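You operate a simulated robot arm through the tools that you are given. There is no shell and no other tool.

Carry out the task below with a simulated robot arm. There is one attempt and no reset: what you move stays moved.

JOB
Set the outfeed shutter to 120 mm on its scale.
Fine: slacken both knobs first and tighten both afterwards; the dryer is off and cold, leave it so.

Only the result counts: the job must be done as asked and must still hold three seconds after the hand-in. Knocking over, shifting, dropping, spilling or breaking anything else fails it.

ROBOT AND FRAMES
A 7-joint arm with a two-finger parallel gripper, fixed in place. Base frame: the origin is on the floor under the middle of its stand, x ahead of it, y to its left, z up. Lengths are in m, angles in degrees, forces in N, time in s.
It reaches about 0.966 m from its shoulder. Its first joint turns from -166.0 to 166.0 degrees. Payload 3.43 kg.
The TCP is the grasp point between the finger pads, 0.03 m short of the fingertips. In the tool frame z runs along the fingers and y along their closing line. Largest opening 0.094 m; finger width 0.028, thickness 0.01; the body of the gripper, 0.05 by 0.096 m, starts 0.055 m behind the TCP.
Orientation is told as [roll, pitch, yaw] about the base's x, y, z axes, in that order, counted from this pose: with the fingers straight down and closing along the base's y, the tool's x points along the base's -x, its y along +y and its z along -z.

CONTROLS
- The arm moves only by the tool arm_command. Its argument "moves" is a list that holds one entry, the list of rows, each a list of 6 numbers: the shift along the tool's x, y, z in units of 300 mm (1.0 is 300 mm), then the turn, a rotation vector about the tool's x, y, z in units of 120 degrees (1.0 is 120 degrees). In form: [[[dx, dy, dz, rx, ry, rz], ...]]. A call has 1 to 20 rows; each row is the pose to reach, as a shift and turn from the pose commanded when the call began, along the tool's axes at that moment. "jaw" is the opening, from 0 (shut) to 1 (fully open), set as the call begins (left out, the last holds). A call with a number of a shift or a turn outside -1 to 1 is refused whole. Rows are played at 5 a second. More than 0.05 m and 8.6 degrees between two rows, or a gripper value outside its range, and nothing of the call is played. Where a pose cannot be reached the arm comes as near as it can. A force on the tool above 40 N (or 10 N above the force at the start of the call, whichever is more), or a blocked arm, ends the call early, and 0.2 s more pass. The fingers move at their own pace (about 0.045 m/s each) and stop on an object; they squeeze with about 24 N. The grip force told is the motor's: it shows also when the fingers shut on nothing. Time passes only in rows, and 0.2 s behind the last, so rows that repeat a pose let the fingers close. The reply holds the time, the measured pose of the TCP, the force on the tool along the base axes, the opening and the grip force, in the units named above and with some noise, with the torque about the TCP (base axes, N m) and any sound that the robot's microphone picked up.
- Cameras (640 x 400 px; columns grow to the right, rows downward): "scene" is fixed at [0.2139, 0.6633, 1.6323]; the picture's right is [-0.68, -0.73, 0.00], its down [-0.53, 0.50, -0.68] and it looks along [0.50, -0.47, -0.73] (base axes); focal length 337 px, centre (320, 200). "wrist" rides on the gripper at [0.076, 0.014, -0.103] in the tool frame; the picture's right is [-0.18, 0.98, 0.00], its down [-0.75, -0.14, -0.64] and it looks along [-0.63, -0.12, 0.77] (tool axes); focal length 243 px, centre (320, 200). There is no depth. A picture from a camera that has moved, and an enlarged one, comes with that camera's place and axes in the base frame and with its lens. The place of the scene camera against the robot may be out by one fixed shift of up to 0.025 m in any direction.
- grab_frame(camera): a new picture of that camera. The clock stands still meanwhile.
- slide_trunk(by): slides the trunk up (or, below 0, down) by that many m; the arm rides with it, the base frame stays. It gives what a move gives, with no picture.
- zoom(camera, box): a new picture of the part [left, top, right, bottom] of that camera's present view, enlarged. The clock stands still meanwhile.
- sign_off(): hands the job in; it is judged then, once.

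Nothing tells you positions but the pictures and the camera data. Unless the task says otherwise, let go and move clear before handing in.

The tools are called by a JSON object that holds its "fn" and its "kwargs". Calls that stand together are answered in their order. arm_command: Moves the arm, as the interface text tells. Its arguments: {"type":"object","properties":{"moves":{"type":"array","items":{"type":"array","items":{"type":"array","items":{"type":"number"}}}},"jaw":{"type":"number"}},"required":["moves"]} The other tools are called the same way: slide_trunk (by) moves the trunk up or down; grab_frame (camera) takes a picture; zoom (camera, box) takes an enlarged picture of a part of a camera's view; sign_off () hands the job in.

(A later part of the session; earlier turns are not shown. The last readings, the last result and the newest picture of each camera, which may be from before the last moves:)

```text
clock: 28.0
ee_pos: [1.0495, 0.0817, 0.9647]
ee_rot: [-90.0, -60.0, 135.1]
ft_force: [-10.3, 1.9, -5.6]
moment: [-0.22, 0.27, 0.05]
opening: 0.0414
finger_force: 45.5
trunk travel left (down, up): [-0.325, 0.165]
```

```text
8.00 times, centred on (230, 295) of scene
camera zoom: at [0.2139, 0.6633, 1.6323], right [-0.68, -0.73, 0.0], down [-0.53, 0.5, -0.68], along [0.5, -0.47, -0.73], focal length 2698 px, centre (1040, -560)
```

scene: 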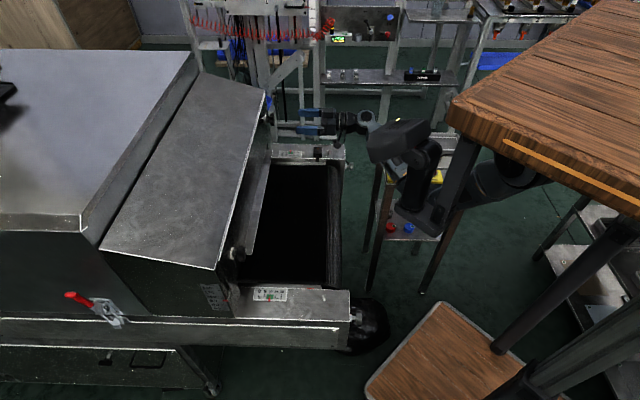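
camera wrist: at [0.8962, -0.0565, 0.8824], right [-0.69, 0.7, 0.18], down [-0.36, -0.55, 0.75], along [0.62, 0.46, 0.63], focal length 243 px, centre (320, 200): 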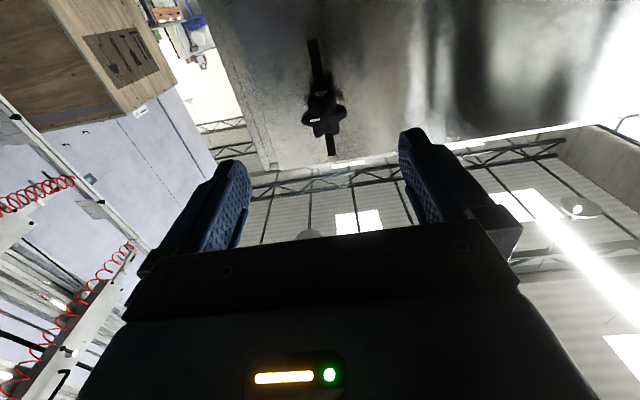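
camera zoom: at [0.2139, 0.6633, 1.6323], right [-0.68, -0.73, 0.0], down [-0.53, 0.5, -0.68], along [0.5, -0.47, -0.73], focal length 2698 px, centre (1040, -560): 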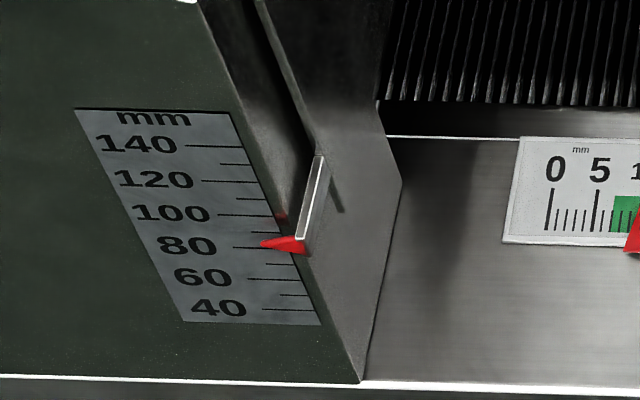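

The far knob is now half a turn loose and the shutter hasn't moved. I'll release and back straight off.

{"fn": "arm_command", "kwargs": {"moves": [[[0, 0, 0, 0, 0, 0], [0, 0, 0, 0, 0, 0], [0, 0, 0, 0, 0, 0], [0, 0, -0.08, 0, 0, 0], [0, 0, -0.18, 0, 0, 0], [0, 0, -0.3, 0, 0, 0], [0, 0, -0.4, 0, 0, 0]]], "jaw": 0.9}}

{"fn": "zoom", "kwargs": {"camera": "scene", "box": [240, 90, 340, 150]}}

{"fn": "grab_frame", "kwargs": {"camera": "wrist"}}

```text
clock: 29.6
ee_pos: [0.9639, -0.0052, 0.9667]
ee_rot: [-90.1, -60.0, 135.0]
ft_force: [0.7, -0.5, -1.4]
moment: [0.01, 0.02, 0.01]
opening: 0.0848
finger_force: 0.0
trunk travel left (down, up): [-0.325, 0.165]
```

```text
6.40 times, centred on (290, 120) of scene
camera zoom: at [0.2139, 0.6633, 1.6323], right [-0.68, -0.73, 0.0], down [-0.53, 0.5, -0.68], along [0.5, -0.47, -0.73], focal length 2158 px, centre (512, 712)
```

zoom: 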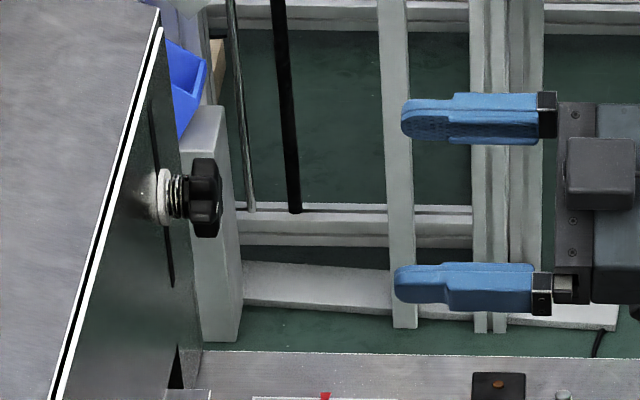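

```text
taken
camera wrist: at [0.9093, -0.0963, 0.8916], right [-0.67, 0.67, -0.33], down [-0.63, -0.27, 0.72], along [0.39, 0.69, 0.61], focal length 243 px, centre (320, 200)
```

wrist: 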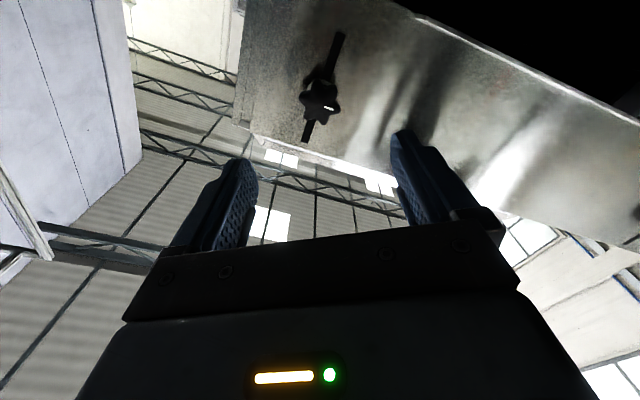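

The far knob is released and the gripper is clear. Before crossing to the near knob, I'll raise the trunk 0.15 m so the forearm passes well under the robot's own head post.

{"fn": "slide_trunk", "kwargs": {"by": 0.15}}

{"fn": "grab_frame", "kwargs": {"camera": "scene"}}

```text
clock: 31.4
ee_pos: [0.9631, -0.0056, 1.1148]
ee_rot: [-90.2, -60.1, 134.9]
ft_force: [0.1, -0.4, 0.1]
moment: [0.03, -0.02, -0.02]
opening: 0.0845
finger_force: 0.2
trunk travel left (down, up): [-0.475, 0.015]
```

```text
taken
```

scene: 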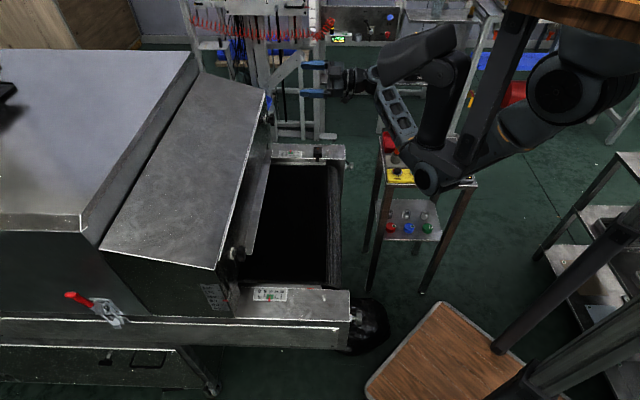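

Now I can see the arm hangs under the slab with its elbow low near [0.49, 0.02, 1.03]. The button panel is around [0.63, -0.09, 0.9], so I'll keep the elbow away from that. I'll traverse toward the near knob in two steps, starting with half the distance.

{"fn": "arm_command", "kwargs": {"moves": [[[-0.0452, 0.126, -0.0047, 0, 0, 0], [-0.0905, 0.252, -0.0094, 0, 0, 0], [-0.1357, 0.378, -0.0141, 0, 0, 0], [-0.181, 0.504, -0.0189, 0, 0, 0], [-0.2262, 0.63, -0.0236, 0, 0, 0], [-0.2715, 0.756, -0.0283, 0, 0, 0], [-0.3167, 0.8817, -0.033, 0, 0, 0]]]}}

{"fn": "grab_frame", "kwargs": {"camera": "scene"}}

{"fn": "grab_frame", "kwargs": {"camera": "wrist"}}

```text
clock: 33.0
ee_pos: [0.7607, 0.1835, 1.0656]
ee_rot: [-90.2, -59.9, 135.0]
ft_force: [-0.1, 0.0, -1.0]
moment: [0.0, 0.01, -0.01]
opening: 0.0848
finger_force: 0.0
trunk travel left (down, up): [-0.475, 0.015]
```

```text
taken
```

scene: 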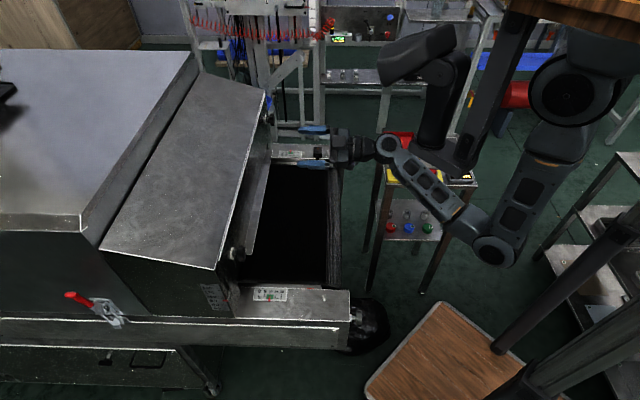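

```text
taken
camera wrist: at [0.7064, 0.0912, 0.9915], right [-0.67, 0.67, -0.33], down [-0.63, -0.27, 0.72], along [0.39, 0.69, 0.61], focal length 243 px, centre (320, 200)
```

wrist: 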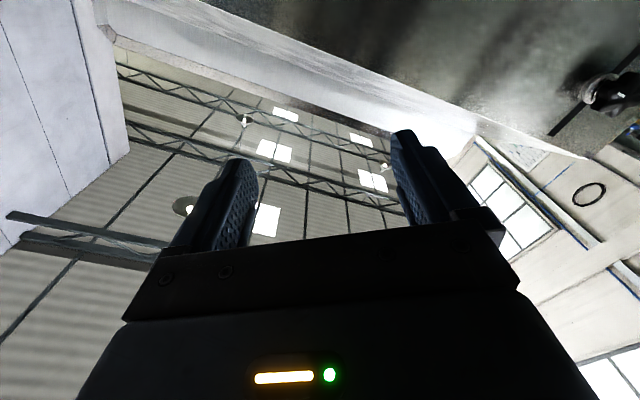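

The elbow stays clear at about [0.27, 0.06, 1.0], away from the panel and legs. I'll continue to the near knob's pre-grasp at [0.56, 0.373, 0.965].

{"fn": "arm_command", "kwargs": {"moves": [[[-0.0241, 0.1377, -0.0037, 0, 0, 0], [-0.0483, 0.2754, -0.0074, 0, 0, 0], [-0.0724, 0.4131, -0.0111, 0, 0, 0], [-0.0966, 0.5509, -0.0149, 0, 0, 0], [-0.1207, 0.6886, -0.0186, 0, 0, 0], [-0.1449, 0.8263, -0.0223, 0, 0, 0], [-0.169, 0.964, -0.026, 0, 0, 0]]]}}

{"fn": "grab_frame", "kwargs": {"camera": "scene"}}

{"fn": "grab_frame", "kwargs": {"camera": "wrist"}}

```text
clock: 34.5
ee_pos: [0.5584, 0.3741, 0.963]
ee_rot: [-90.1, -60.0, 135.1]
ft_force: [0.6, 0.3, 0.0]
moment: [-0.01, 0.03, 0.02]
opening: 0.0848
finger_force: 0.1
trunk travel left (down, up): [-0.475, 0.015]
```

```text
taken
```

scene: 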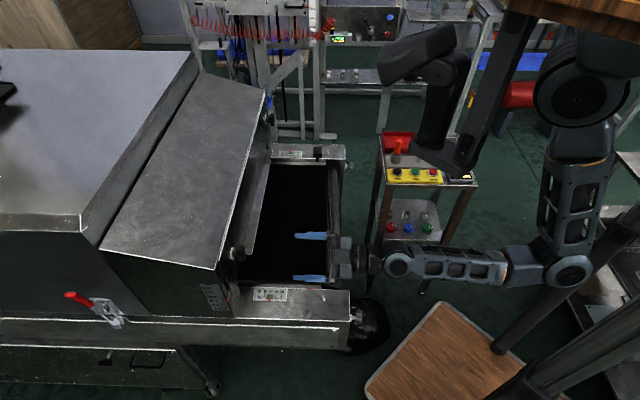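

```text
taken
camera wrist: at [0.5058, 0.2816, 0.89], right [-0.67, 0.67, -0.33], down [-0.63, -0.27, 0.72], along [0.39, 0.69, 0.61], focal length 243 px, centre (320, 200)
```

wrist: 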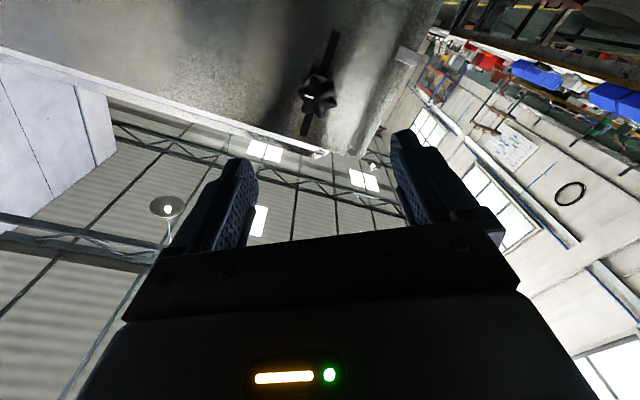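

The near knob appears almost exactly on axis, about 0.149 m ahead. I'll roll toward +90° for a long turn while advancing 8 cm, then look closely.

{"fn": "arm_command", "kwargs": {"moves": [[[0, 0, 0.0167, 0, 0, 0.0625], [0, 0, 0.0333, 0, 0, 0.125], [0, 0, 0.05, 0, 0, 0.1875], [0, 0, 0.0667, 0, 0, 0.25], [0, 0, 0.0833, 0, 0, 0.3125], [0, 0, 0.1, 0, 0, 0.375], [0, 0, 0.1167, 0, 0, 0.4375], [0, 0, 0.1333, 0, 0, 0.5], [0, 0, 0.15, 0, 0, 0.5625], [0, 0, 0.1667, 0, 0, 0.625], [0, 0, 0.1833, 0, 0, 0.6875], [0, 0, 0.2, 0, 0, 0.75], [0, 0, 0.2167, 0, 0, 0.8125], [0, 0, 0.2333, 0, 0, 0.875], [0, 0, 0.25, 0, 0, 0.9375], [0, 0, 0.2667, 0, 0, 1.0]]]}}

{"fn": "zoom", "kwargs": {"camera": "wrist", "box": [220, 60, 420, 200]}}

{"fn": "zoom", "kwargs": {"camera": "scene", "box": [210, 220, 310, 282]}}

```text
clock: 38.0
ee_pos: [0.618, 0.4301, 0.9645]
ee_rot: [90.1, 0.1, -44.9]
ft_force: [0.2, 0.5, 0.4]
moment: [0.02, 0.01, 0.0]
opening: 0.0847
finger_force: 0.1
trunk travel left (down, up): [-0.475, 0.015]
```

```text
2.86 times, centred on (320, 130) of wrist
camera zoom: at [0.4914, 0.4105, 0.9785], right [0.13, -0.13, 0.98], down [0.08, -0.99, -0.14], along [0.99, 0.1, -0.12], focal length 693 px, centre (320, 400)
```

zoom: 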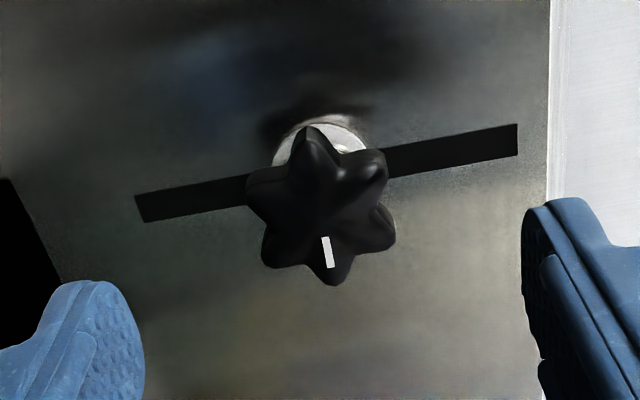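

```text
6.40 times, centred on (260, 251) of scene
camera zoom: at [0.2139, 0.6633, 1.6323], right [-0.68, -0.73, 0.0], down [-0.53, 0.5, -0.68], along [0.5, -0.47, -0.73], focal length 2158 px, centre (704, -126)
```

zoom: 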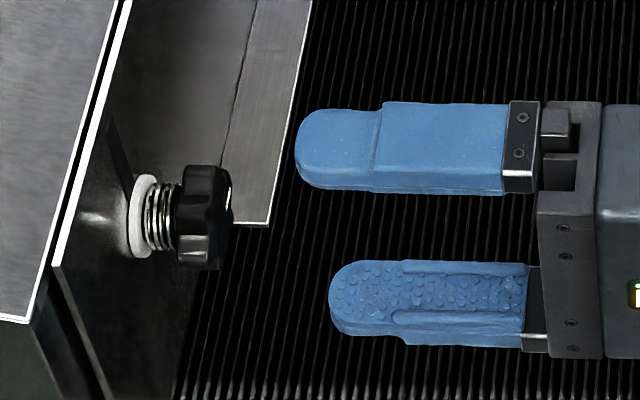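

Roll +90 is reachable, the mark sits at 3 o'clock and the pads face the lobe valleys. I'll make a small 2 mm / 1 mm alignment correction and advance 5.5 cm.

{"fn": "arm_command", "kwargs": {"moves": [[[-0.0067, 0.0033, 0.0667, 0, 0, 0], [-0.0067, 0.0033, 0.1333, 0, 0, 0], [-0.0067, 0.0033, 0.1833, 0, 0, 0]]]}}

{"fn": "zoom", "kwargs": {"camera": "wrist", "box": [220, 80, 420, 220]}}

{"fn": "zoom", "kwargs": {"camera": "scene", "box": [210, 220, 310, 282]}}

```text
clock: 38.8
ee_pos: [0.6575, 0.4679, 0.9647]
ee_rot: [90.1, 0.0, -45.0]
ft_force: [-0.5, -0.5, -0.1]
moment: [0.01, -0.01, 0.0]
opening: 0.0846
finger_force: 0.1
trunk travel left (down, up): [-0.475, 0.015]
```

```text
2.86 times, centred on (320, 150) of wrist
camera zoom: at [0.5316, 0.4478, 0.9795], right [0.13, -0.13, 0.98], down [0.08, -0.99, -0.14], along [0.99, 0.1, -0.12], focal length 693 px, centre (320, 343)
```

zoom: 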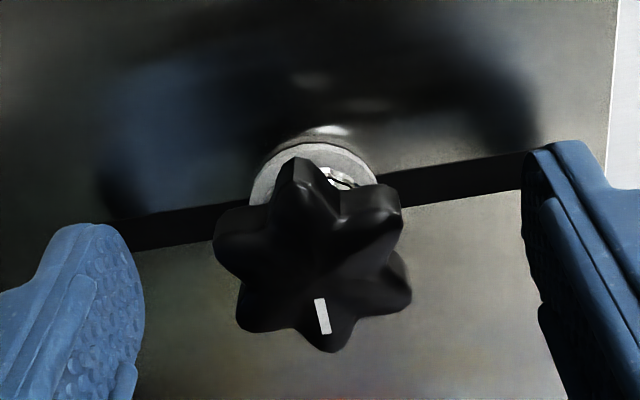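

```text
6.40 times, centred on (260, 251) of scene
camera zoom: at [0.2139, 0.6633, 1.6323], right [-0.68, -0.73, 0.0], down [-0.53, 0.5, -0.68], along [0.5, -0.47, -0.73], focal length 2158 px, centre (704, -126)
```

zoom: 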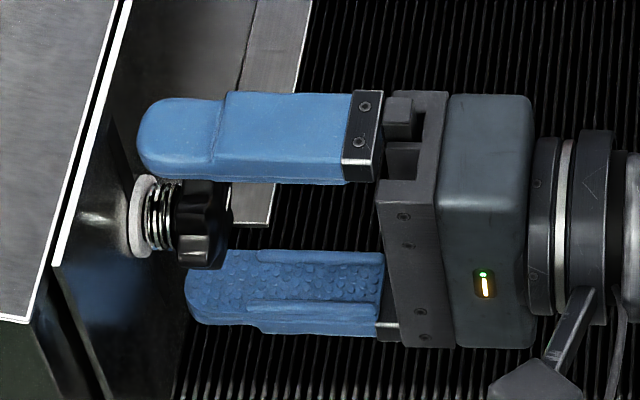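

The fingers bracket the near knob and match the well-centred far-knob view. I'll close the grip.

{"fn": "arm_command", "kwargs": {"moves": [[[0, 0, 0, 0, 0, 0], [0, 0, 0, 0, 0, 0], [0, 0, 0, 0, 0, 0], [0, 0, 0, 0, 0, 0], [0, 0, 0, 0, 0, 0]]], "jaw": 0}}

{"fn": "zoom", "kwargs": {"camera": "scene", "box": [210, 220, 310, 282]}}

```text
clock: 40.0
ee_pos: [0.659, 0.4665, 0.9647]
ee_rot: [90.0, 0.0, -45.0]
ft_force: [-1.6, -2.3, -8.7]
moment: [-0.16, 0.15, 0.02]
opening: 0.0416
finger_force: 45.5
trunk travel left (down, up): [-0.475, 0.015]
```

```text
6.40 times, centred on (260, 251) of scene
camera zoom: at [0.2139, 0.6633, 1.6323], right [-0.68, -0.73, 0.0], down [-0.53, 0.5, -0.68], along [0.5, -0.47, -0.73], focal length 2158 px, centre (704, -126)
```

zoom: 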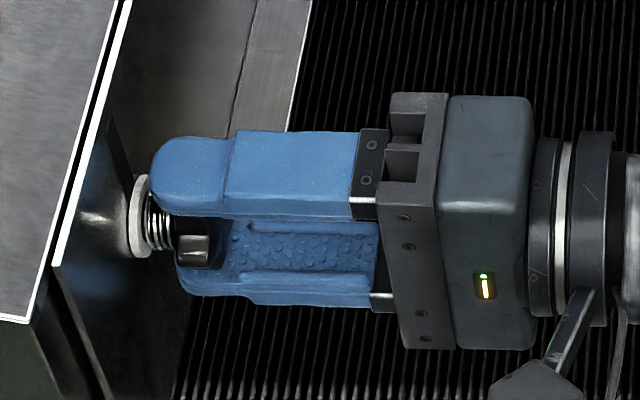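

The knob sits about 1 mm below my axis (-8.7 N). I'll correct that while turning 60° counter-clockwise.

{"fn": "arm_command", "kwargs": {"moves": [[[0, -0.003, 0, 0, 0, 0], [0, -0.003, 0, 0, 0, -0.0625], [0, -0.003, 0, 0, 0, -0.125], [0, -0.003, 0, 0, 0, -0.1875], [0, -0.003, 0, 0, 0, -0.25], [0, -0.003, 0, 0, 0, -0.3125], [0, -0.003, 0, 0, 0, -0.375], [0, -0.003, 0, 0, 0, -0.4375], [0, -0.003, 0, 0, 0, -0.5]]]}}

{"fn": "zoom", "kwargs": {"camera": "wrist", "box": [220, 80, 420, 220]}}

{"fn": "zoom", "kwargs": {"camera": "scene", "box": [190, 270, 270, 320]}}

```text
clock: 42.0
ee_pos: [0.6578, 0.4665, 0.9648]
ee_rot: [90.1, -60.2, -45.1]
ft_force: [-0.2, -4.6, -1.4]
moment: [0.12, -0.17, -0.15]
opening: 0.0417
finger_force: 44.9
trunk travel left (down, up): [-0.475, 0.015]
```

```text
2.86 times, centred on (320, 150) of wrist
camera zoom: at [0.5498, 0.4296, 0.9052], right [-0.54, 0.54, 0.65], down [-0.1, -0.81, 0.58], along [0.84, 0.25, 0.49], focal length 693 px, centre (320, 343)
```

zoom: 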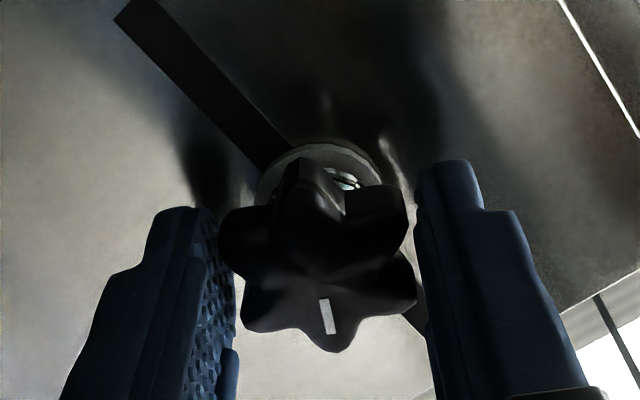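

```text
8.00 times, centred on (230, 295) of scene
camera zoom: at [0.2139, 0.6633, 1.6323], right [-0.68, -0.73, 0.0], down [-0.53, 0.5, -0.68], along [0.5, -0.47, -0.73], focal length 2698 px, centre (1040, -560)
```

zoom: 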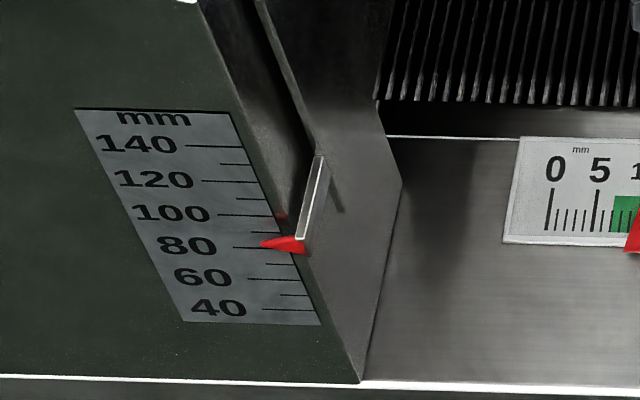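

Forces are low and the shutter is still at about 82. I'll turn another 60°.

{"fn": "arm_command", "kwargs": {"moves": [[[0, 0, 0, 0, 0, -0.0625], [0, 0, 0, 0, 0, -0.125], [0, 0, 0, 0, 0, -0.1875], [0, 0, 0, 0, 0, -0.25], [0, 0, 0, 0, 0, -0.3125], [0, 0, 0, 0, 0, -0.375], [0, 0, 0, 0, 0, -0.4375], [0, 0, 0, 0, 0, -0.5]]]}}

{"fn": "zoom", "kwargs": {"camera": "scene", "box": [190, 270, 270, 320]}}

```text
clock: 43.8
ee_pos: [0.658, 0.4674, 0.9642]
ee_rot: [-89.9, -59.9, 135.0]
ft_force: [1.5, -9.7, 0.0]
moment: [0.17, -0.17, 0.01]
opening: 0.0417
finger_force: 45.5
trunk travel left (down, up): [-0.475, 0.015]
```

```text
8.00 times, centred on (230, 295) of scene
camera zoom: at [0.2139, 0.6633, 1.6323], right [-0.68, -0.73, 0.0], down [-0.53, 0.5, -0.68], along [0.5, -0.47, -0.73], focal length 2698 px, centre (1040, -560)
```

zoom: 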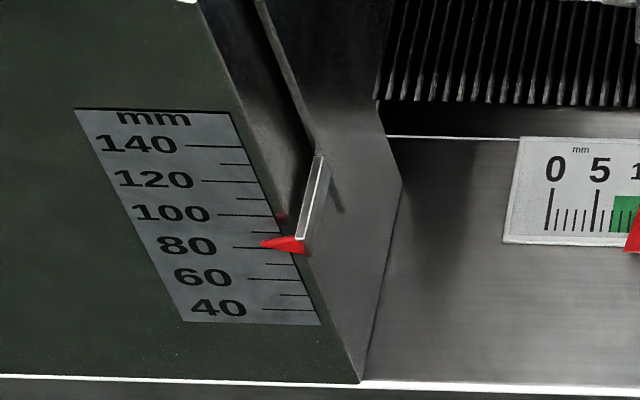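

The near knob is at 120° and the shutter still holds. I'll turn 60° more for half a turn.

{"fn": "arm_command", "kwargs": {"moves": [[[0, 0, 0, 0, 0, -0.0625], [0, 0, 0, 0, 0, -0.125], [0, 0, 0, 0, 0, -0.1875], [0, 0, 0, 0, 0, -0.25], [0, 0, 0, 0, 0, -0.3125], [0, 0, 0, 0, 0, -0.375], [0, 0, 0, 0, 0, -0.4375], [0, 0, 0, 0, 0, -0.5]]]}}

{"fn": "zoom", "kwargs": {"camera": "scene", "box": [190, 270, 270, 320]}}

{"fn": "zoom", "kwargs": {"camera": "wrist", "box": [220, 80, 420, 220]}}

```text
clock: 45.5
ee_pos: [0.658, 0.4671, 0.965]
ee_rot: [-90.0, 0.1, 135.1]
ft_force: [5.6, -6.6, 4.3]
moment: [0.07, -0.04, 0.15]
opening: 0.0416
finger_force: 45.7
trunk travel left (down, up): [-0.475, 0.015]
```

```text
8.00 times, centred on (230, 295) of scene
camera zoom: at [0.2139, 0.6633, 1.6323], right [-0.68, -0.73, 0.0], down [-0.53, 0.5, -0.68], along [0.5, -0.47, -0.73], focal length 2698 px, centre (1040, -560)
```

zoom: 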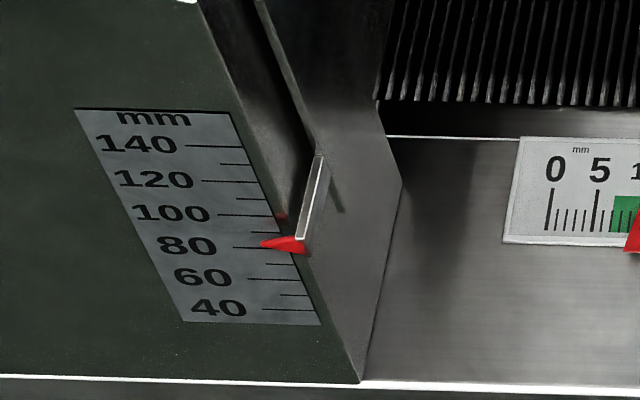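

```text
2.86 times, centred on (320, 150) of wrist
camera zoom: at [0.6392, 0.3401, 0.9502], right [-0.13, 0.13, -0.98], down [-0.99, 0.08, 0.14], along [0.1, 0.99, 0.12], focal length 693 px, centre (320, 343)
```

zoom: 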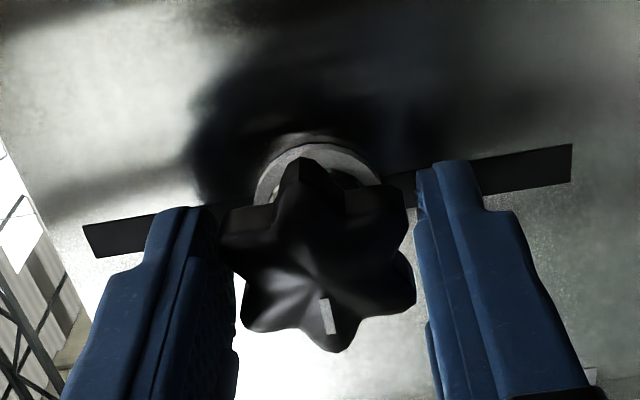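

Both knobs are now half a turn loose and the shutter holds by friction at about 82. The knob studs look fixed and the slotted plate slides, so I'll lift by the bottom lip. First I'll release and back off.

{"fn": "arm_command", "kwargs": {"moves": [[[0, 0, 0, 0, 0, 0], [0, 0, 0, 0, 0, 0], [0, 0, 0, 0, 0, 0], [0, 0, -0.08, 0, 0, 0], [0, 0, -0.2, 0, 0, 0], [0, 0, -0.33, 0, 0, 0], [0, 0, -0.46, 0, 0, 0]]], "jaw": 0.9}}

{"fn": "grab_frame", "kwargs": {"camera": "wrist"}}

{"fn": "zoom", "kwargs": {"camera": "scene", "box": [180, 210, 300, 320]}}

```text
clock: 47.1
ee_pos: [0.56, 0.3695, 0.963]
ee_rot: [-90.0, 0.0, 135.0]
ft_force: [-0.3, 0.7, -0.2]
moment: [0.0, -0.05, 0.03]
opening: 0.0846
finger_force: 0.1
trunk travel left (down, up): [-0.475, 0.015]
```

```text
taken
camera wrist: at [0.5422, 0.2422, 0.9488], right [-0.13, 0.13, -0.98], down [-0.99, 0.08, 0.14], along [0.1, 0.99, 0.12], focal length 243 px, centre (320, 200)
```

wrist: 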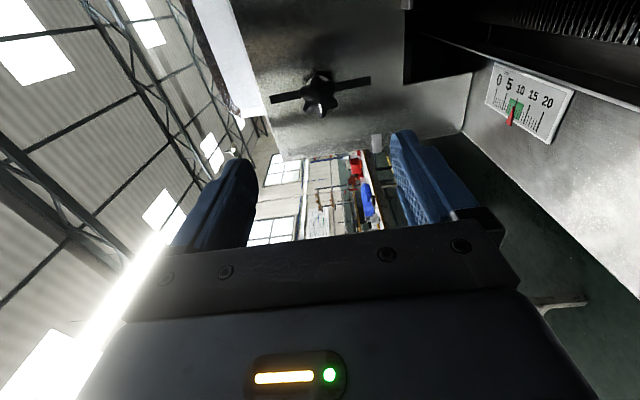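

```text
3.64 times, centred on (240, 265) of scene
camera zoom: at [0.2139, 0.6633, 1.6323], right [-0.68, -0.73, 0.0], down [-0.53, 0.5, -0.68], along [0.5, -0.47, -0.73], focal length 1226 px, centre (611, -36)
```

zoom: 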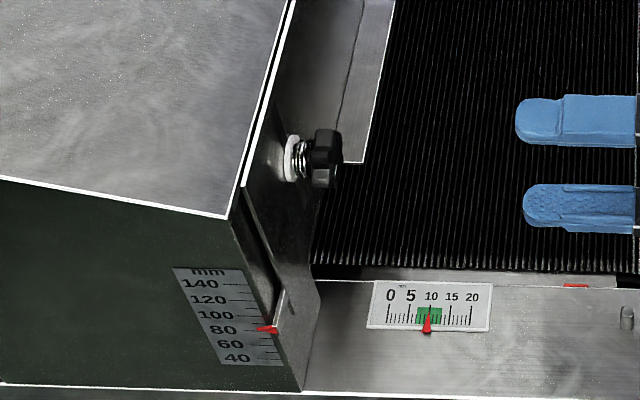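

Next I'll move to the middle of the shutter, facing the lip with the fingers closing vertically, and stay clear to look at it.

{"fn": "arm_command", "kwargs": {"moves": [[[0.153, 0.018, 0.0017, 0, 0, 0], [0.306, 0.037, 0.0033, 0, 0, 0], [0.4585, 0.055, 0.005, 0, 0, 0], [0.611, 0.073, 0.0067, 0, 0, 0], [0.764, 0.092, 0.0083, 0, 0, 0], [0.917, 0.11, 0.01, 0, 0, 0]]]}}

{"fn": "grab_frame", "kwargs": {"camera": "wrist"}}

{"fn": "grab_frame", "kwargs": {"camera": "scene"}}

```text
clock: 48.5
ee_pos: [0.7565, 0.1773, 0.9325]
ee_rot: [-90.1, 0.0, 135.1]
ft_force: [0.2, 0.4, -0.5]
moment: [-0.02, 0.01, -0.01]
opening: 0.0842
finger_force: 0.1
trunk travel left (down, up): [-0.475, 0.015]
```

```text
taken
camera wrist: at [0.738, 0.0497, 0.9174], right [-0.13, 0.13, -0.98], down [-0.99, 0.08, 0.14], along [0.09, 0.99, 0.12], focal length 243 px, centre (320, 200)
```

wrist: 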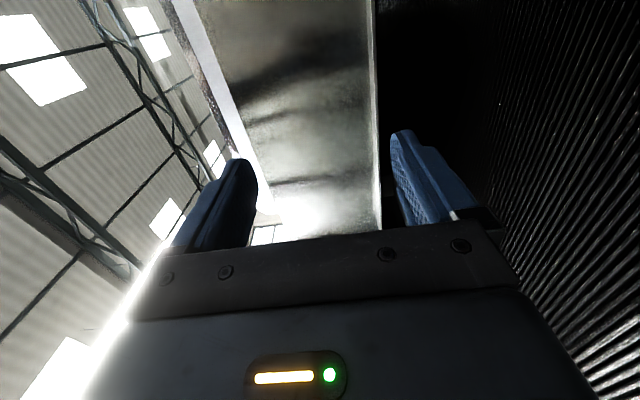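

```text
taken
```

scene: 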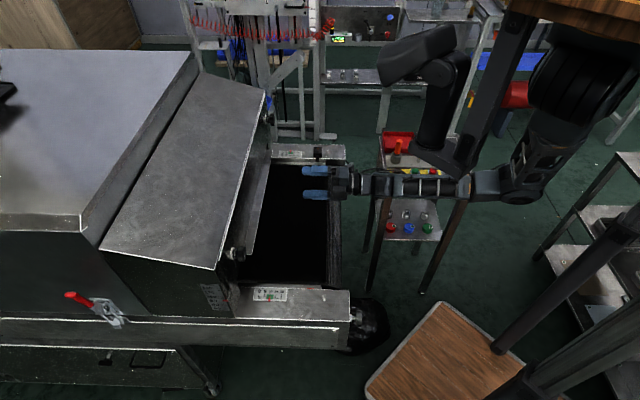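

The lip shows as the bright line at about column 375, which puts it near z ≈ 0.876. I'll zoom in to pin it down.

{"fn": "zoom", "kwargs": {"camera": "wrist", "box": [320, 0, 440, 75]}}

{"fn": "zoom", "kwargs": {"camera": "wrist", "box": [320, 150, 440, 225]}}

{"fn": "zoom", "kwargs": {"camera": "scene", "box": [230, 140, 350, 215]}}

```text
5.33 times, centred on (380, 38) of wrist
camera zoom: at [0.738, 0.0497, 0.9174], right [-0.13, 0.13, -0.98], down [-0.99, 0.08, 0.14], along [0.09, 0.99, 0.12], focal length 1294 px, centre (0, 1067)
```

zoom: 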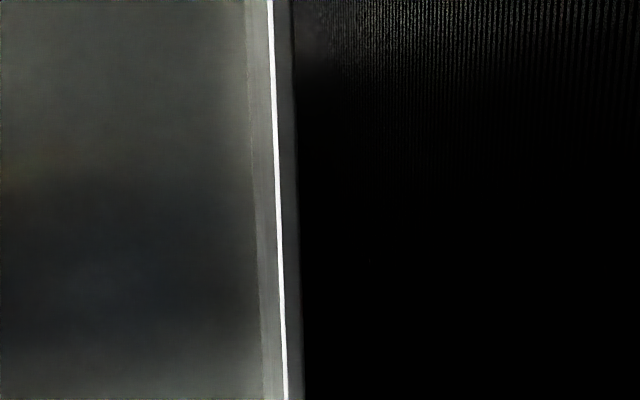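

```text
5.33 times, centred on (380, 188) of wrist
camera zoom: at [0.738, 0.0497, 0.9174], right [-0.13, 0.13, -0.98], down [-0.99, 0.08, 0.14], along [0.09, 0.99, 0.12], focal length 1294 px, centre (0, 267)
```

zoom: 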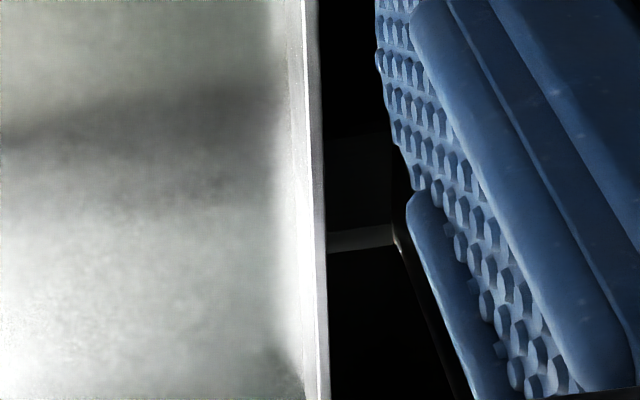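

```text
5.33 times, centred on (290, 178) of scene
camera zoom: at [0.2139, 0.6633, 1.6323], right [-0.68, -0.73, 0.0], down [-0.53, 0.5, -0.68], along [0.5, -0.47, -0.73], focal length 1799 px, centre (480, 320)
```

zoom: 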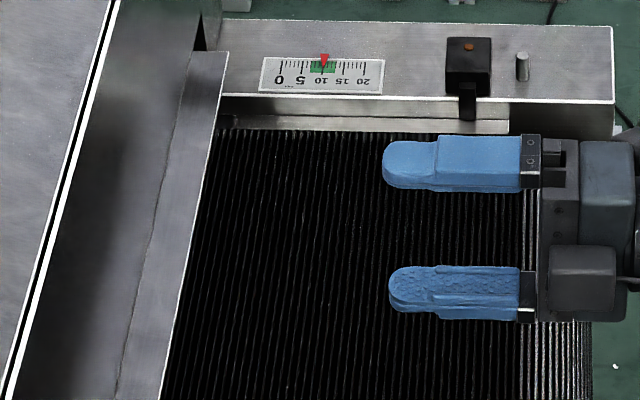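

The lip is a horizontal flange about 23 mm deep, with its top at z ≈ 0.877 and about 3.5 mm thick. I'll drop to its height and come forward, stopping 4 cm short of it.

{"fn": "arm_command", "kwargs": {"moves": [[[0, 0.0917, 0.0667, 0, 0, 0], [0, 0.1833, 0.1333, 0, 0, 0], [0, 0.1833, 0.2667, 0, 0, 0]]]}}

{"fn": "grab_frame", "kwargs": {"camera": "wrist"}}

{"fn": "zoom", "kwargs": {"camera": "scene", "box": [230, 140, 350, 215]}}

```text
clock: 49.4
ee_pos: [0.8138, 0.2334, 0.8766]
ee_rot: [-90.0, 0.0, 134.9]
ft_force: [0.2, 0.2, -0.4]
moment: [-0.01, -0.02, 0.0]
opening: 0.0844
finger_force: 0.1
trunk travel left (down, up): [-0.475, 0.015]
```

```text
taken
camera wrist: at [0.7948, 0.1054, 0.8615], right [-0.13, 0.13, -0.98], down [-0.99, 0.08, 0.14], along [0.1, 0.99, 0.12], focal length 243 px, centre (320, 200)
```

wrist: 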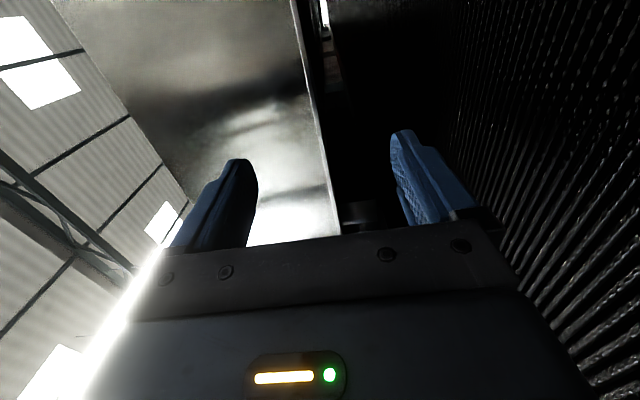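

```text
5.33 times, centred on (290, 178) of scene
camera zoom: at [0.2139, 0.6633, 1.6323], right [-0.68, -0.73, 0.0], down [-0.53, 0.5, -0.68], along [0.5, -0.47, -0.73], focal length 1799 px, centre (480, 320)
```

zoom: 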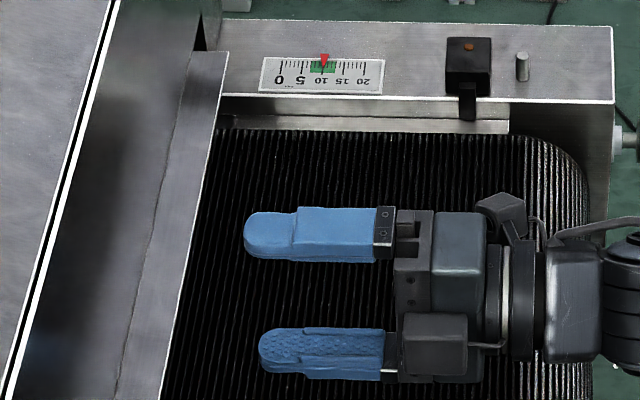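

The lip lies at about z = 0.876, level with the TCP. I'll slide forward so the jaws straddle it and check before closing.

{"fn": "arm_command", "kwargs": {"moves": [[[0, 0, 0.07, 0, 0, 0], [0, 0, 0.14, 0, 0, 0], [0, 0, 0.185, 0, 0, 0]]]}}

{"fn": "grab_frame", "kwargs": {"camera": "wrist"}}

{"fn": "zoom", "kwargs": {"camera": "scene", "box": [230, 140, 350, 215]}}

```text
clock: 50.1
ee_pos: [0.8526, 0.2726, 0.877]
ee_rot: [-89.9, 0.0, 135.0]
ft_force: [-0.1, -1.3, -0.6]
moment: [0.02, 0.01, 0.0]
opening: 0.0844
finger_force: 0.2
trunk travel left (down, up): [-0.475, 0.015]
```

```text
taken
camera wrist: at [0.8343, 0.1457, 0.862], right [-0.13, 0.13, -0.98], down [-0.99, 0.08, 0.14], along [0.1, 0.99, 0.12], focal length 243 px, centre (320, 200)
```

wrist: 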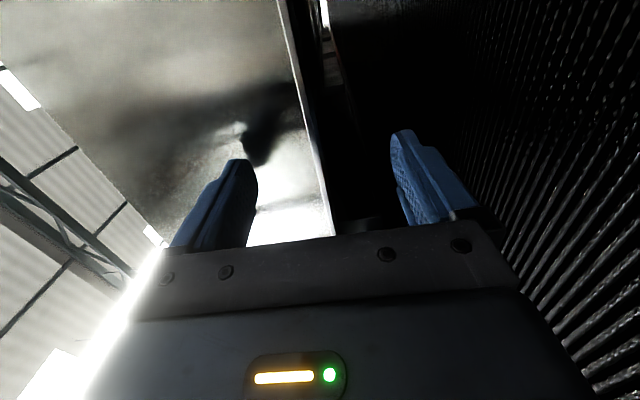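

```text
5.33 times, centred on (290, 178) of scene
camera zoom: at [0.2139, 0.6633, 1.6323], right [-0.68, -0.73, 0.0], down [-0.53, 0.5, -0.68], along [0.5, -0.47, -0.73], focal length 1799 px, centre (480, 320)
```

zoom: 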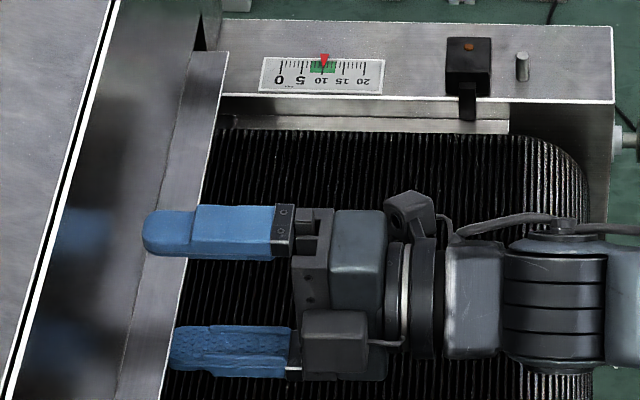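

The jaws now straddle the lip, one finger above and one below. I'll close on it.

{"fn": "arm_command", "kwargs": {"moves": [[[0, 0, 0, 0, 0, 0], [0, 0, 0, 0, 0, 0], [0, 0, 0, 0, 0, 0], [0, 0, 0, 0, 0, 0], [0, 0, 0, 0, 0, 0], [0, 0, 0, 0, 0, 0]]], "jaw": 0}}

{"fn": "grab_frame", "kwargs": {"camera": "wrist"}}

{"fn": "zoom", "kwargs": {"camera": "scene", "box": [190, 270, 270, 320]}}

```text
clock: 51.5
ee_pos: [0.8524, 0.2719, 0.8765]
ee_rot: [-90.1, 0.0, 135.0]
ft_force: [0.8, 0.0, -3.6]
moment: [-0.11, -0.03, 0.25]
opening: 0.0041
finger_force: 38.5
trunk travel left (down, up): [-0.475, 0.015]
```

```text
taken
camera wrist: at [0.8342, 0.1457, 0.8617], right [-0.13, 0.13, -0.98], down [-0.99, 0.08, 0.14], along [0.1, 0.99, 0.12], focal length 243 px, centre (320, 200)
```

wrist: 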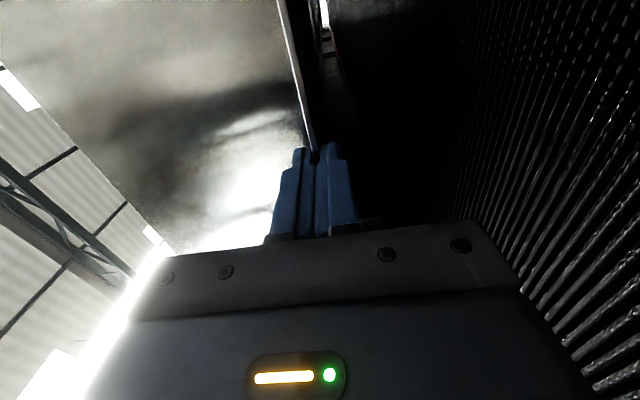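

```text
8.00 times, centred on (230, 295) of scene
camera zoom: at [0.2139, 0.6633, 1.6323], right [-0.68, -0.73, 0.0], down [-0.53, 0.5, -0.68], along [0.5, -0.47, -0.73], focal length 2698 px, centre (1040, -560)
```

zoom: 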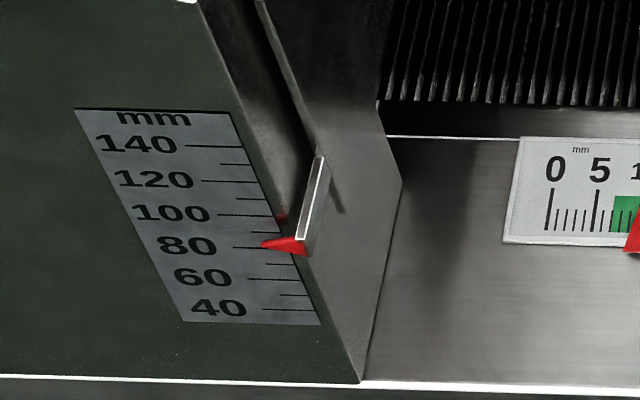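

The lip is gripped at 4 mm opening. I'll lift 10 mm as a test and watch the force and the pointer.

{"fn": "arm_command", "kwargs": {"moves": [[[0, -0.01, 0, 0, 0, 0], [0, -0.02, 0, 0, 0, 0], [0, -0.0333, 0, 0, 0, 0], [0, -0.0333, 0, 0, 0, 0]]]}}

{"fn": "zoom", "kwargs": {"camera": "scene", "box": [190, 270, 270, 320]}}

{"fn": "zoom", "kwargs": {"camera": "scene", "box": [200, 90, 350, 280]}}

```text
clock: 52.5
ee_pos: [0.8525, 0.2729, 0.8855]
ee_rot: [-89.8, 0.1, 135.0]
ft_force: [-7.1, -4.8, -22.2]
moment: [-0.57, 0.07, -0.72]
opening: 0.0035
finger_force: 38.7
trunk travel left (down, up): [-0.475, 0.015]
```

```text
8.00 times, centred on (230, 295) of scene
camera zoom: at [0.2139, 0.6633, 1.6323], right [-0.68, -0.73, 0.0], down [-0.53, 0.5, -0.68], along [0.5, -0.47, -0.73], focal length 2698 px, centre (1040, -560)
```

zoom: 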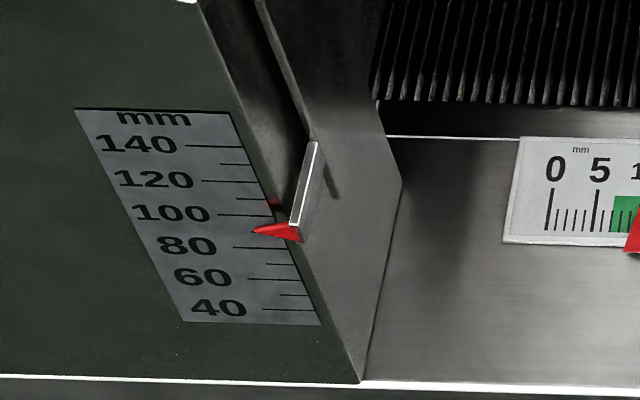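

```text
2.11 times, centred on (275, 185) of scene
camera zoom: at [0.2139, 0.6633, 1.6323], right [-0.68, -0.73, 0.0], down [-0.53, 0.5, -0.68], along [0.5, -0.47, -0.73], focal length 710 px, centre (415, 232)
```

zoom: 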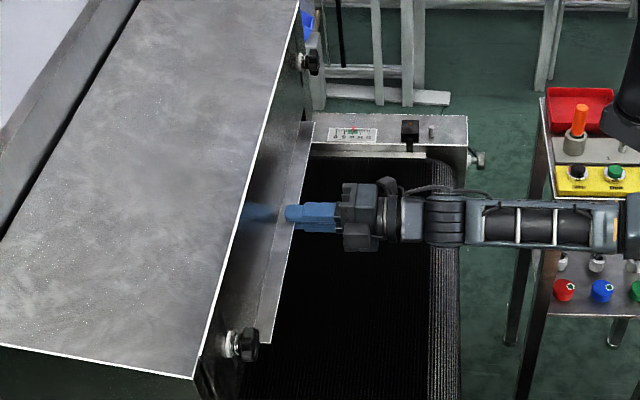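

The shutter slides: the pointer rose to about 91 with 22 N of weight and friction. I'll lift 26 mm more.

{"fn": "arm_command", "kwargs": {"moves": [[[0, -0.0125, 0, 0, 0, 0], [0, -0.025, 0, 0, 0, 0], [0, -0.0375, 0, 0, 0, 0], [0, -0.05, 0, 0, 0, 0], [0, -0.0625, 0, 0, 0, 0], [0, -0.075, 0, 0, 0, 0], [0, -0.0867, 0, 0, 0, 0], [0, -0.0867, 0, 0, 0, 0]]]}}

{"fn": "zoom", "kwargs": {"camera": "scene", "box": [190, 270, 270, 320]}}

{"fn": "zoom", "kwargs": {"camera": "scene", "box": [196, 276, 244, 306]}}

```text
clock: 54.4
ee_pos: [0.854, 0.273, 0.9126]
ee_rot: [-89.9, 0.0, 135.0]
ft_force: [-5.4, -3.1, -21.1]
moment: [-0.45, 0.15, -0.29]
opening: 0.0039
finger_force: 38.1
trunk travel left (down, up): [-0.475, 0.015]
```

```text
8.00 times, centred on (230, 295) of scene
camera zoom: at [0.2139, 0.6633, 1.6323], right [-0.68, -0.73, 0.0], down [-0.53, 0.5, -0.68], along [0.5, -0.47, -0.73], focal length 2698 px, centre (1040, -560)
```

zoom: 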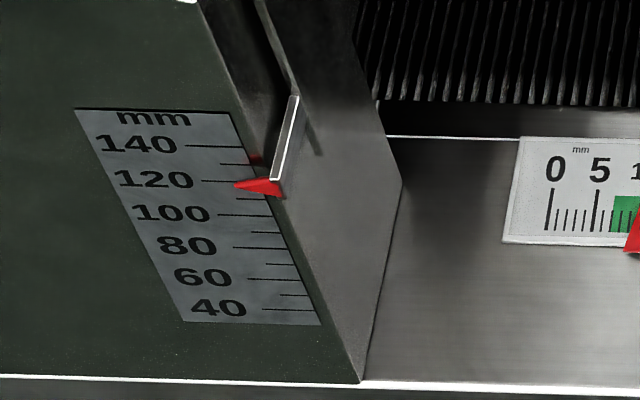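

```text
13.33 times, centred on (220, 291) of scene
camera zoom: at [0.2139, 0.6633, 1.6323], right [-0.68, -0.73, 0.0], down [-0.53, 0.5, -0.68], along [0.5, -0.47, -0.73], focal length 4496 px, centre (1653, -1013)
```

zoom: 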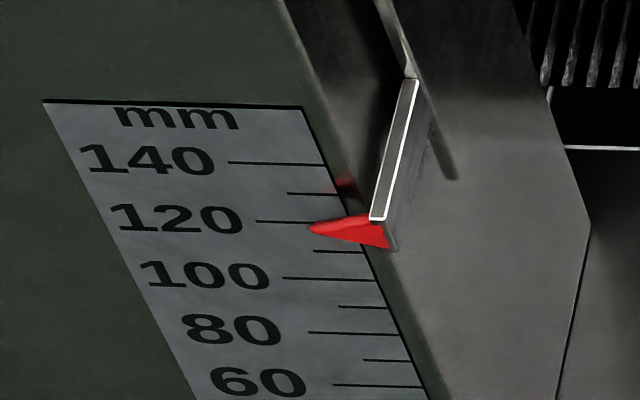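

The shutter moved freely and the pointer's apparent reading is about 118. The scene camera looks steeply down, though, and the pointer's reflection in the wall suggests it stands about 3 mm off the scale, so the true reading could be nearer 124. I'll release the lip (friction held it before) and view the scale square-on with the wrist camera.

{"fn": "arm_command", "kwargs": {"moves": [[[0, 0, 0, 0, 0, 0], [0, 0, 0, 0, 0, 0], [0, 0, 0, 0, 0, 0], [0, 0, 0, 0, 0, 0]]], "jaw": 0.6}}

{"fn": "zoom", "kwargs": {"camera": "scene", "box": [196, 276, 244, 306]}}

```text
clock: 55.4
ee_pos: [0.8526, 0.273, 0.9117]
ee_rot: [-90.0, 0.0, 135.1]
ft_force: [-0.4, 0.5, -0.5]
moment: [0.01, 0.03, 0.01]
opening: 0.0565
finger_force: 0.1
trunk travel left (down, up): [-0.475, 0.015]
```

```text
13.33 times, centred on (220, 291) of scene
camera zoom: at [0.2139, 0.6633, 1.6323], right [-0.68, -0.73, 0.0], down [-0.53, 0.5, -0.68], along [0.5, -0.47, -0.73], focal length 4496 px, centre (1653, -1013)
```

zoom: 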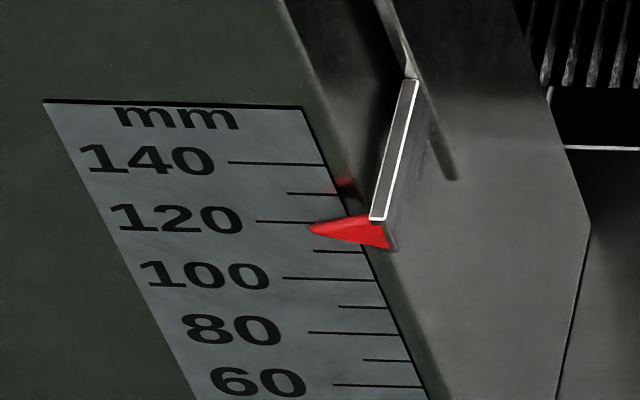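

The shutter stays put after release. I'll retreat, then move in two steps to the near side with roll +90, so the wrist camera looks level at the scale.

{"fn": "arm_command", "kwargs": {"moves": [[[0, 0, -0.1, 0, 0, 0], [0, 0, -0.22, 0, 0, 0], [0, 0, -0.34, 0, 0, 0], [0, 0, -0.46, 0, 0, 0]]]}}

{"fn": "arm_command", "kwargs": {"moves": [[[-0.0611, -0.0106, 0, 0, 0, 0.0625], [-0.1222, -0.0212, 0, 0, 0, 0.125], [-0.1833, -0.0318, 0, 0, 0, 0.1875], [-0.2443, -0.0423, 0, 0, 0, 0.25], [-0.3054, -0.0529, 0, 0, 0, 0.3125], [-0.3665, -0.0635, 0, 0, 0, 0.375], [-0.4276, -0.0741, 0, 0, 0, 0.4375], [-0.4887, -0.0847, 0, 0, 0, 0.5], [-0.5498, -0.0953, 0, 0, 0, 0.5625], [-0.6108, -0.1058, 0, 0, 0, 0.625], [-0.6719, -0.1164, 0, 0, 0, 0.6875], [-0.733, -0.127, 0, 0, 0, 0.75]]], "jaw": 0.9}}

{"fn": "grab_frame", "kwargs": {"camera": "scene"}}

```text
clock: 56.4
ee_pos: [0.7547, 0.1769, 0.9112]
ee_rot: [-90.0, 0.0, 135.0]
ft_force: [0.1, -0.9, -0.6]
moment: [0.03, 0.01, 0.02]
opening: 0.0563
finger_force: 0.0
trunk travel left (down, up): [-0.475, 0.015]
```

```text
clock: 59.0
ee_pos: [0.599, 0.3313, 0.9506]
ee_rot: [105.5, -89.9, -60.6]
ft_force: [-0.5, 0.2, 0.1]
moment: [-0.01, -0.02, 0.01]
opening: 0.0845
finger_force: 0.0
trunk travel left (down, up): [-0.475, 0.015]
```

```text
taken
```

scene: 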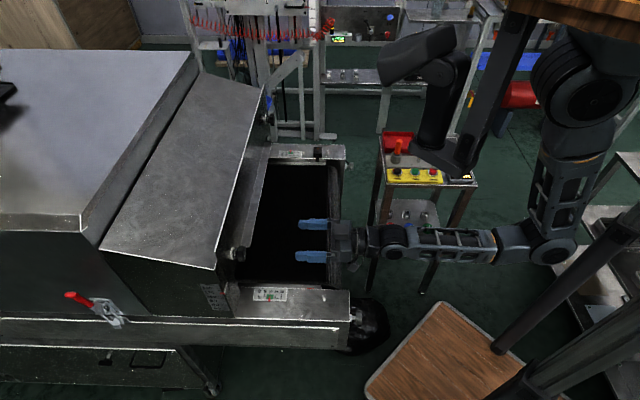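

All clear. Now the second half of the move to the viewing spot near the scale.

{"fn": "arm_command", "kwargs": {"moves": [[[0.0071, 0.0581, 0.0145, 0, 0, 0.0625], [0.0142, 0.1162, 0.029, 0, 0, 0.125], [0.0213, 0.1743, 0.0435, 0, 0, 0.1875], [0.0283, 0.2323, 0.058, 0, 0, 0.25], [0.0354, 0.2904, 0.0725, 0, 0, 0.3125], [0.0425, 0.3485, 0.087, 0, 0, 0.375], [0.0496, 0.4066, 0.1015, 0, 0, 0.4375], [0.0567, 0.4647, 0.116, 0, 0, 0.5], [0.0638, 0.5228, 0.1305, 0, 0, 0.5625], [0.0708, 0.5808, 0.145, 0, 0, 0.625], [0.0779, 0.6389, 0.1595, 0, 0, 0.6875], [0.085, 0.697, 0.174, 0, 0, 0.75]]]}}

{"fn": "grab_frame", "kwargs": {"camera": "wrist"}}

{"fn": "grab_frame", "kwargs": {"camera": "scene"}}

```text
clock: 61.5
ee_pos: [0.4892, 0.5152, 0.9263]
ee_rot: [90.0, 0.0, -45.0]
ft_force: [0.0, -0.1, 0.4]
moment: [-0.03, -0.04, 0.01]
opening: 0.0846
finger_force: 0.1
trunk travel left (down, up): [-0.475, 0.015]
```

```text
taken
camera wrist: at [0.3619, 0.4967, 0.9399], right [0.13, -0.13, 0.98], down [0.08, -0.99, -0.14], along [0.99, 0.1, -0.12], focal length 243 px, centre (320, 200)
```

wrist: 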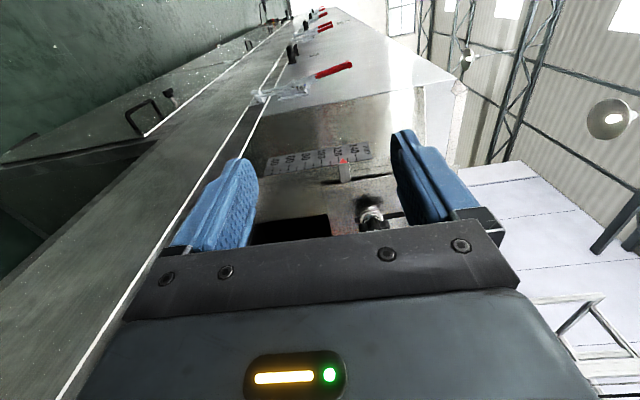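

```text
taken
```

scene: 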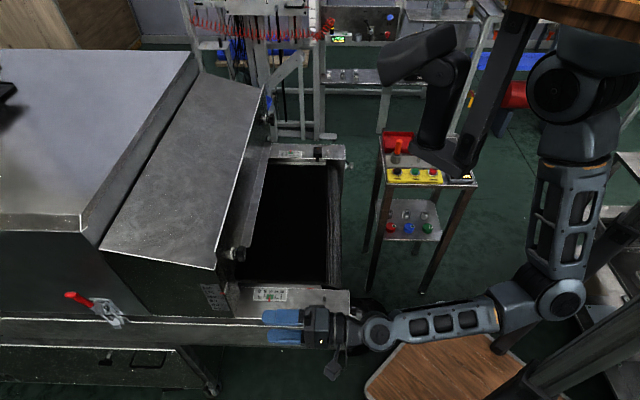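

{"fn": "zoom", "kwargs": {"camera": "wrist", "box": [255, 130, 395, 217]}}

{"fn": "zoom", "kwargs": {"camera": "wrist", "box": [310, 140, 374, 180]}}

```text
4.57 times, centred on (325, 174) of wrist
camera zoom: at [0.3619, 0.4967, 0.9399], right [0.13, -0.13, 0.98], down [0.08, -0.99, -0.14], along [0.99, 0.1, -0.12], focal length 1109 px, centre (297, 321)
```

zoom: 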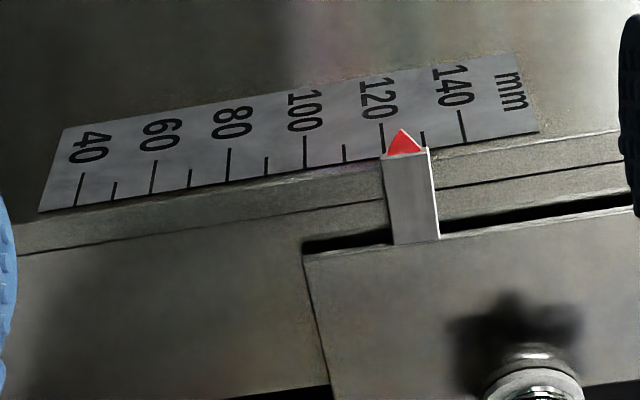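

```text
10.00 times, centred on (342, 160) of wrist
camera zoom: at [0.3619, 0.4967, 0.9399], right [0.13, -0.13, 0.98], down [0.08, -0.99, -0.14], along [0.99, 0.1, -0.12], focal length 2426 px, centre (100, 600)
```

zoom: 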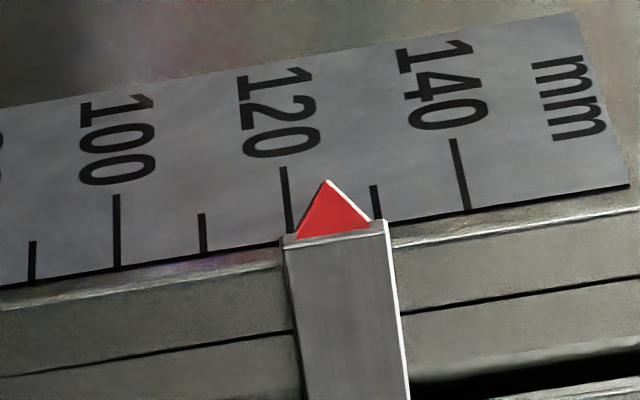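

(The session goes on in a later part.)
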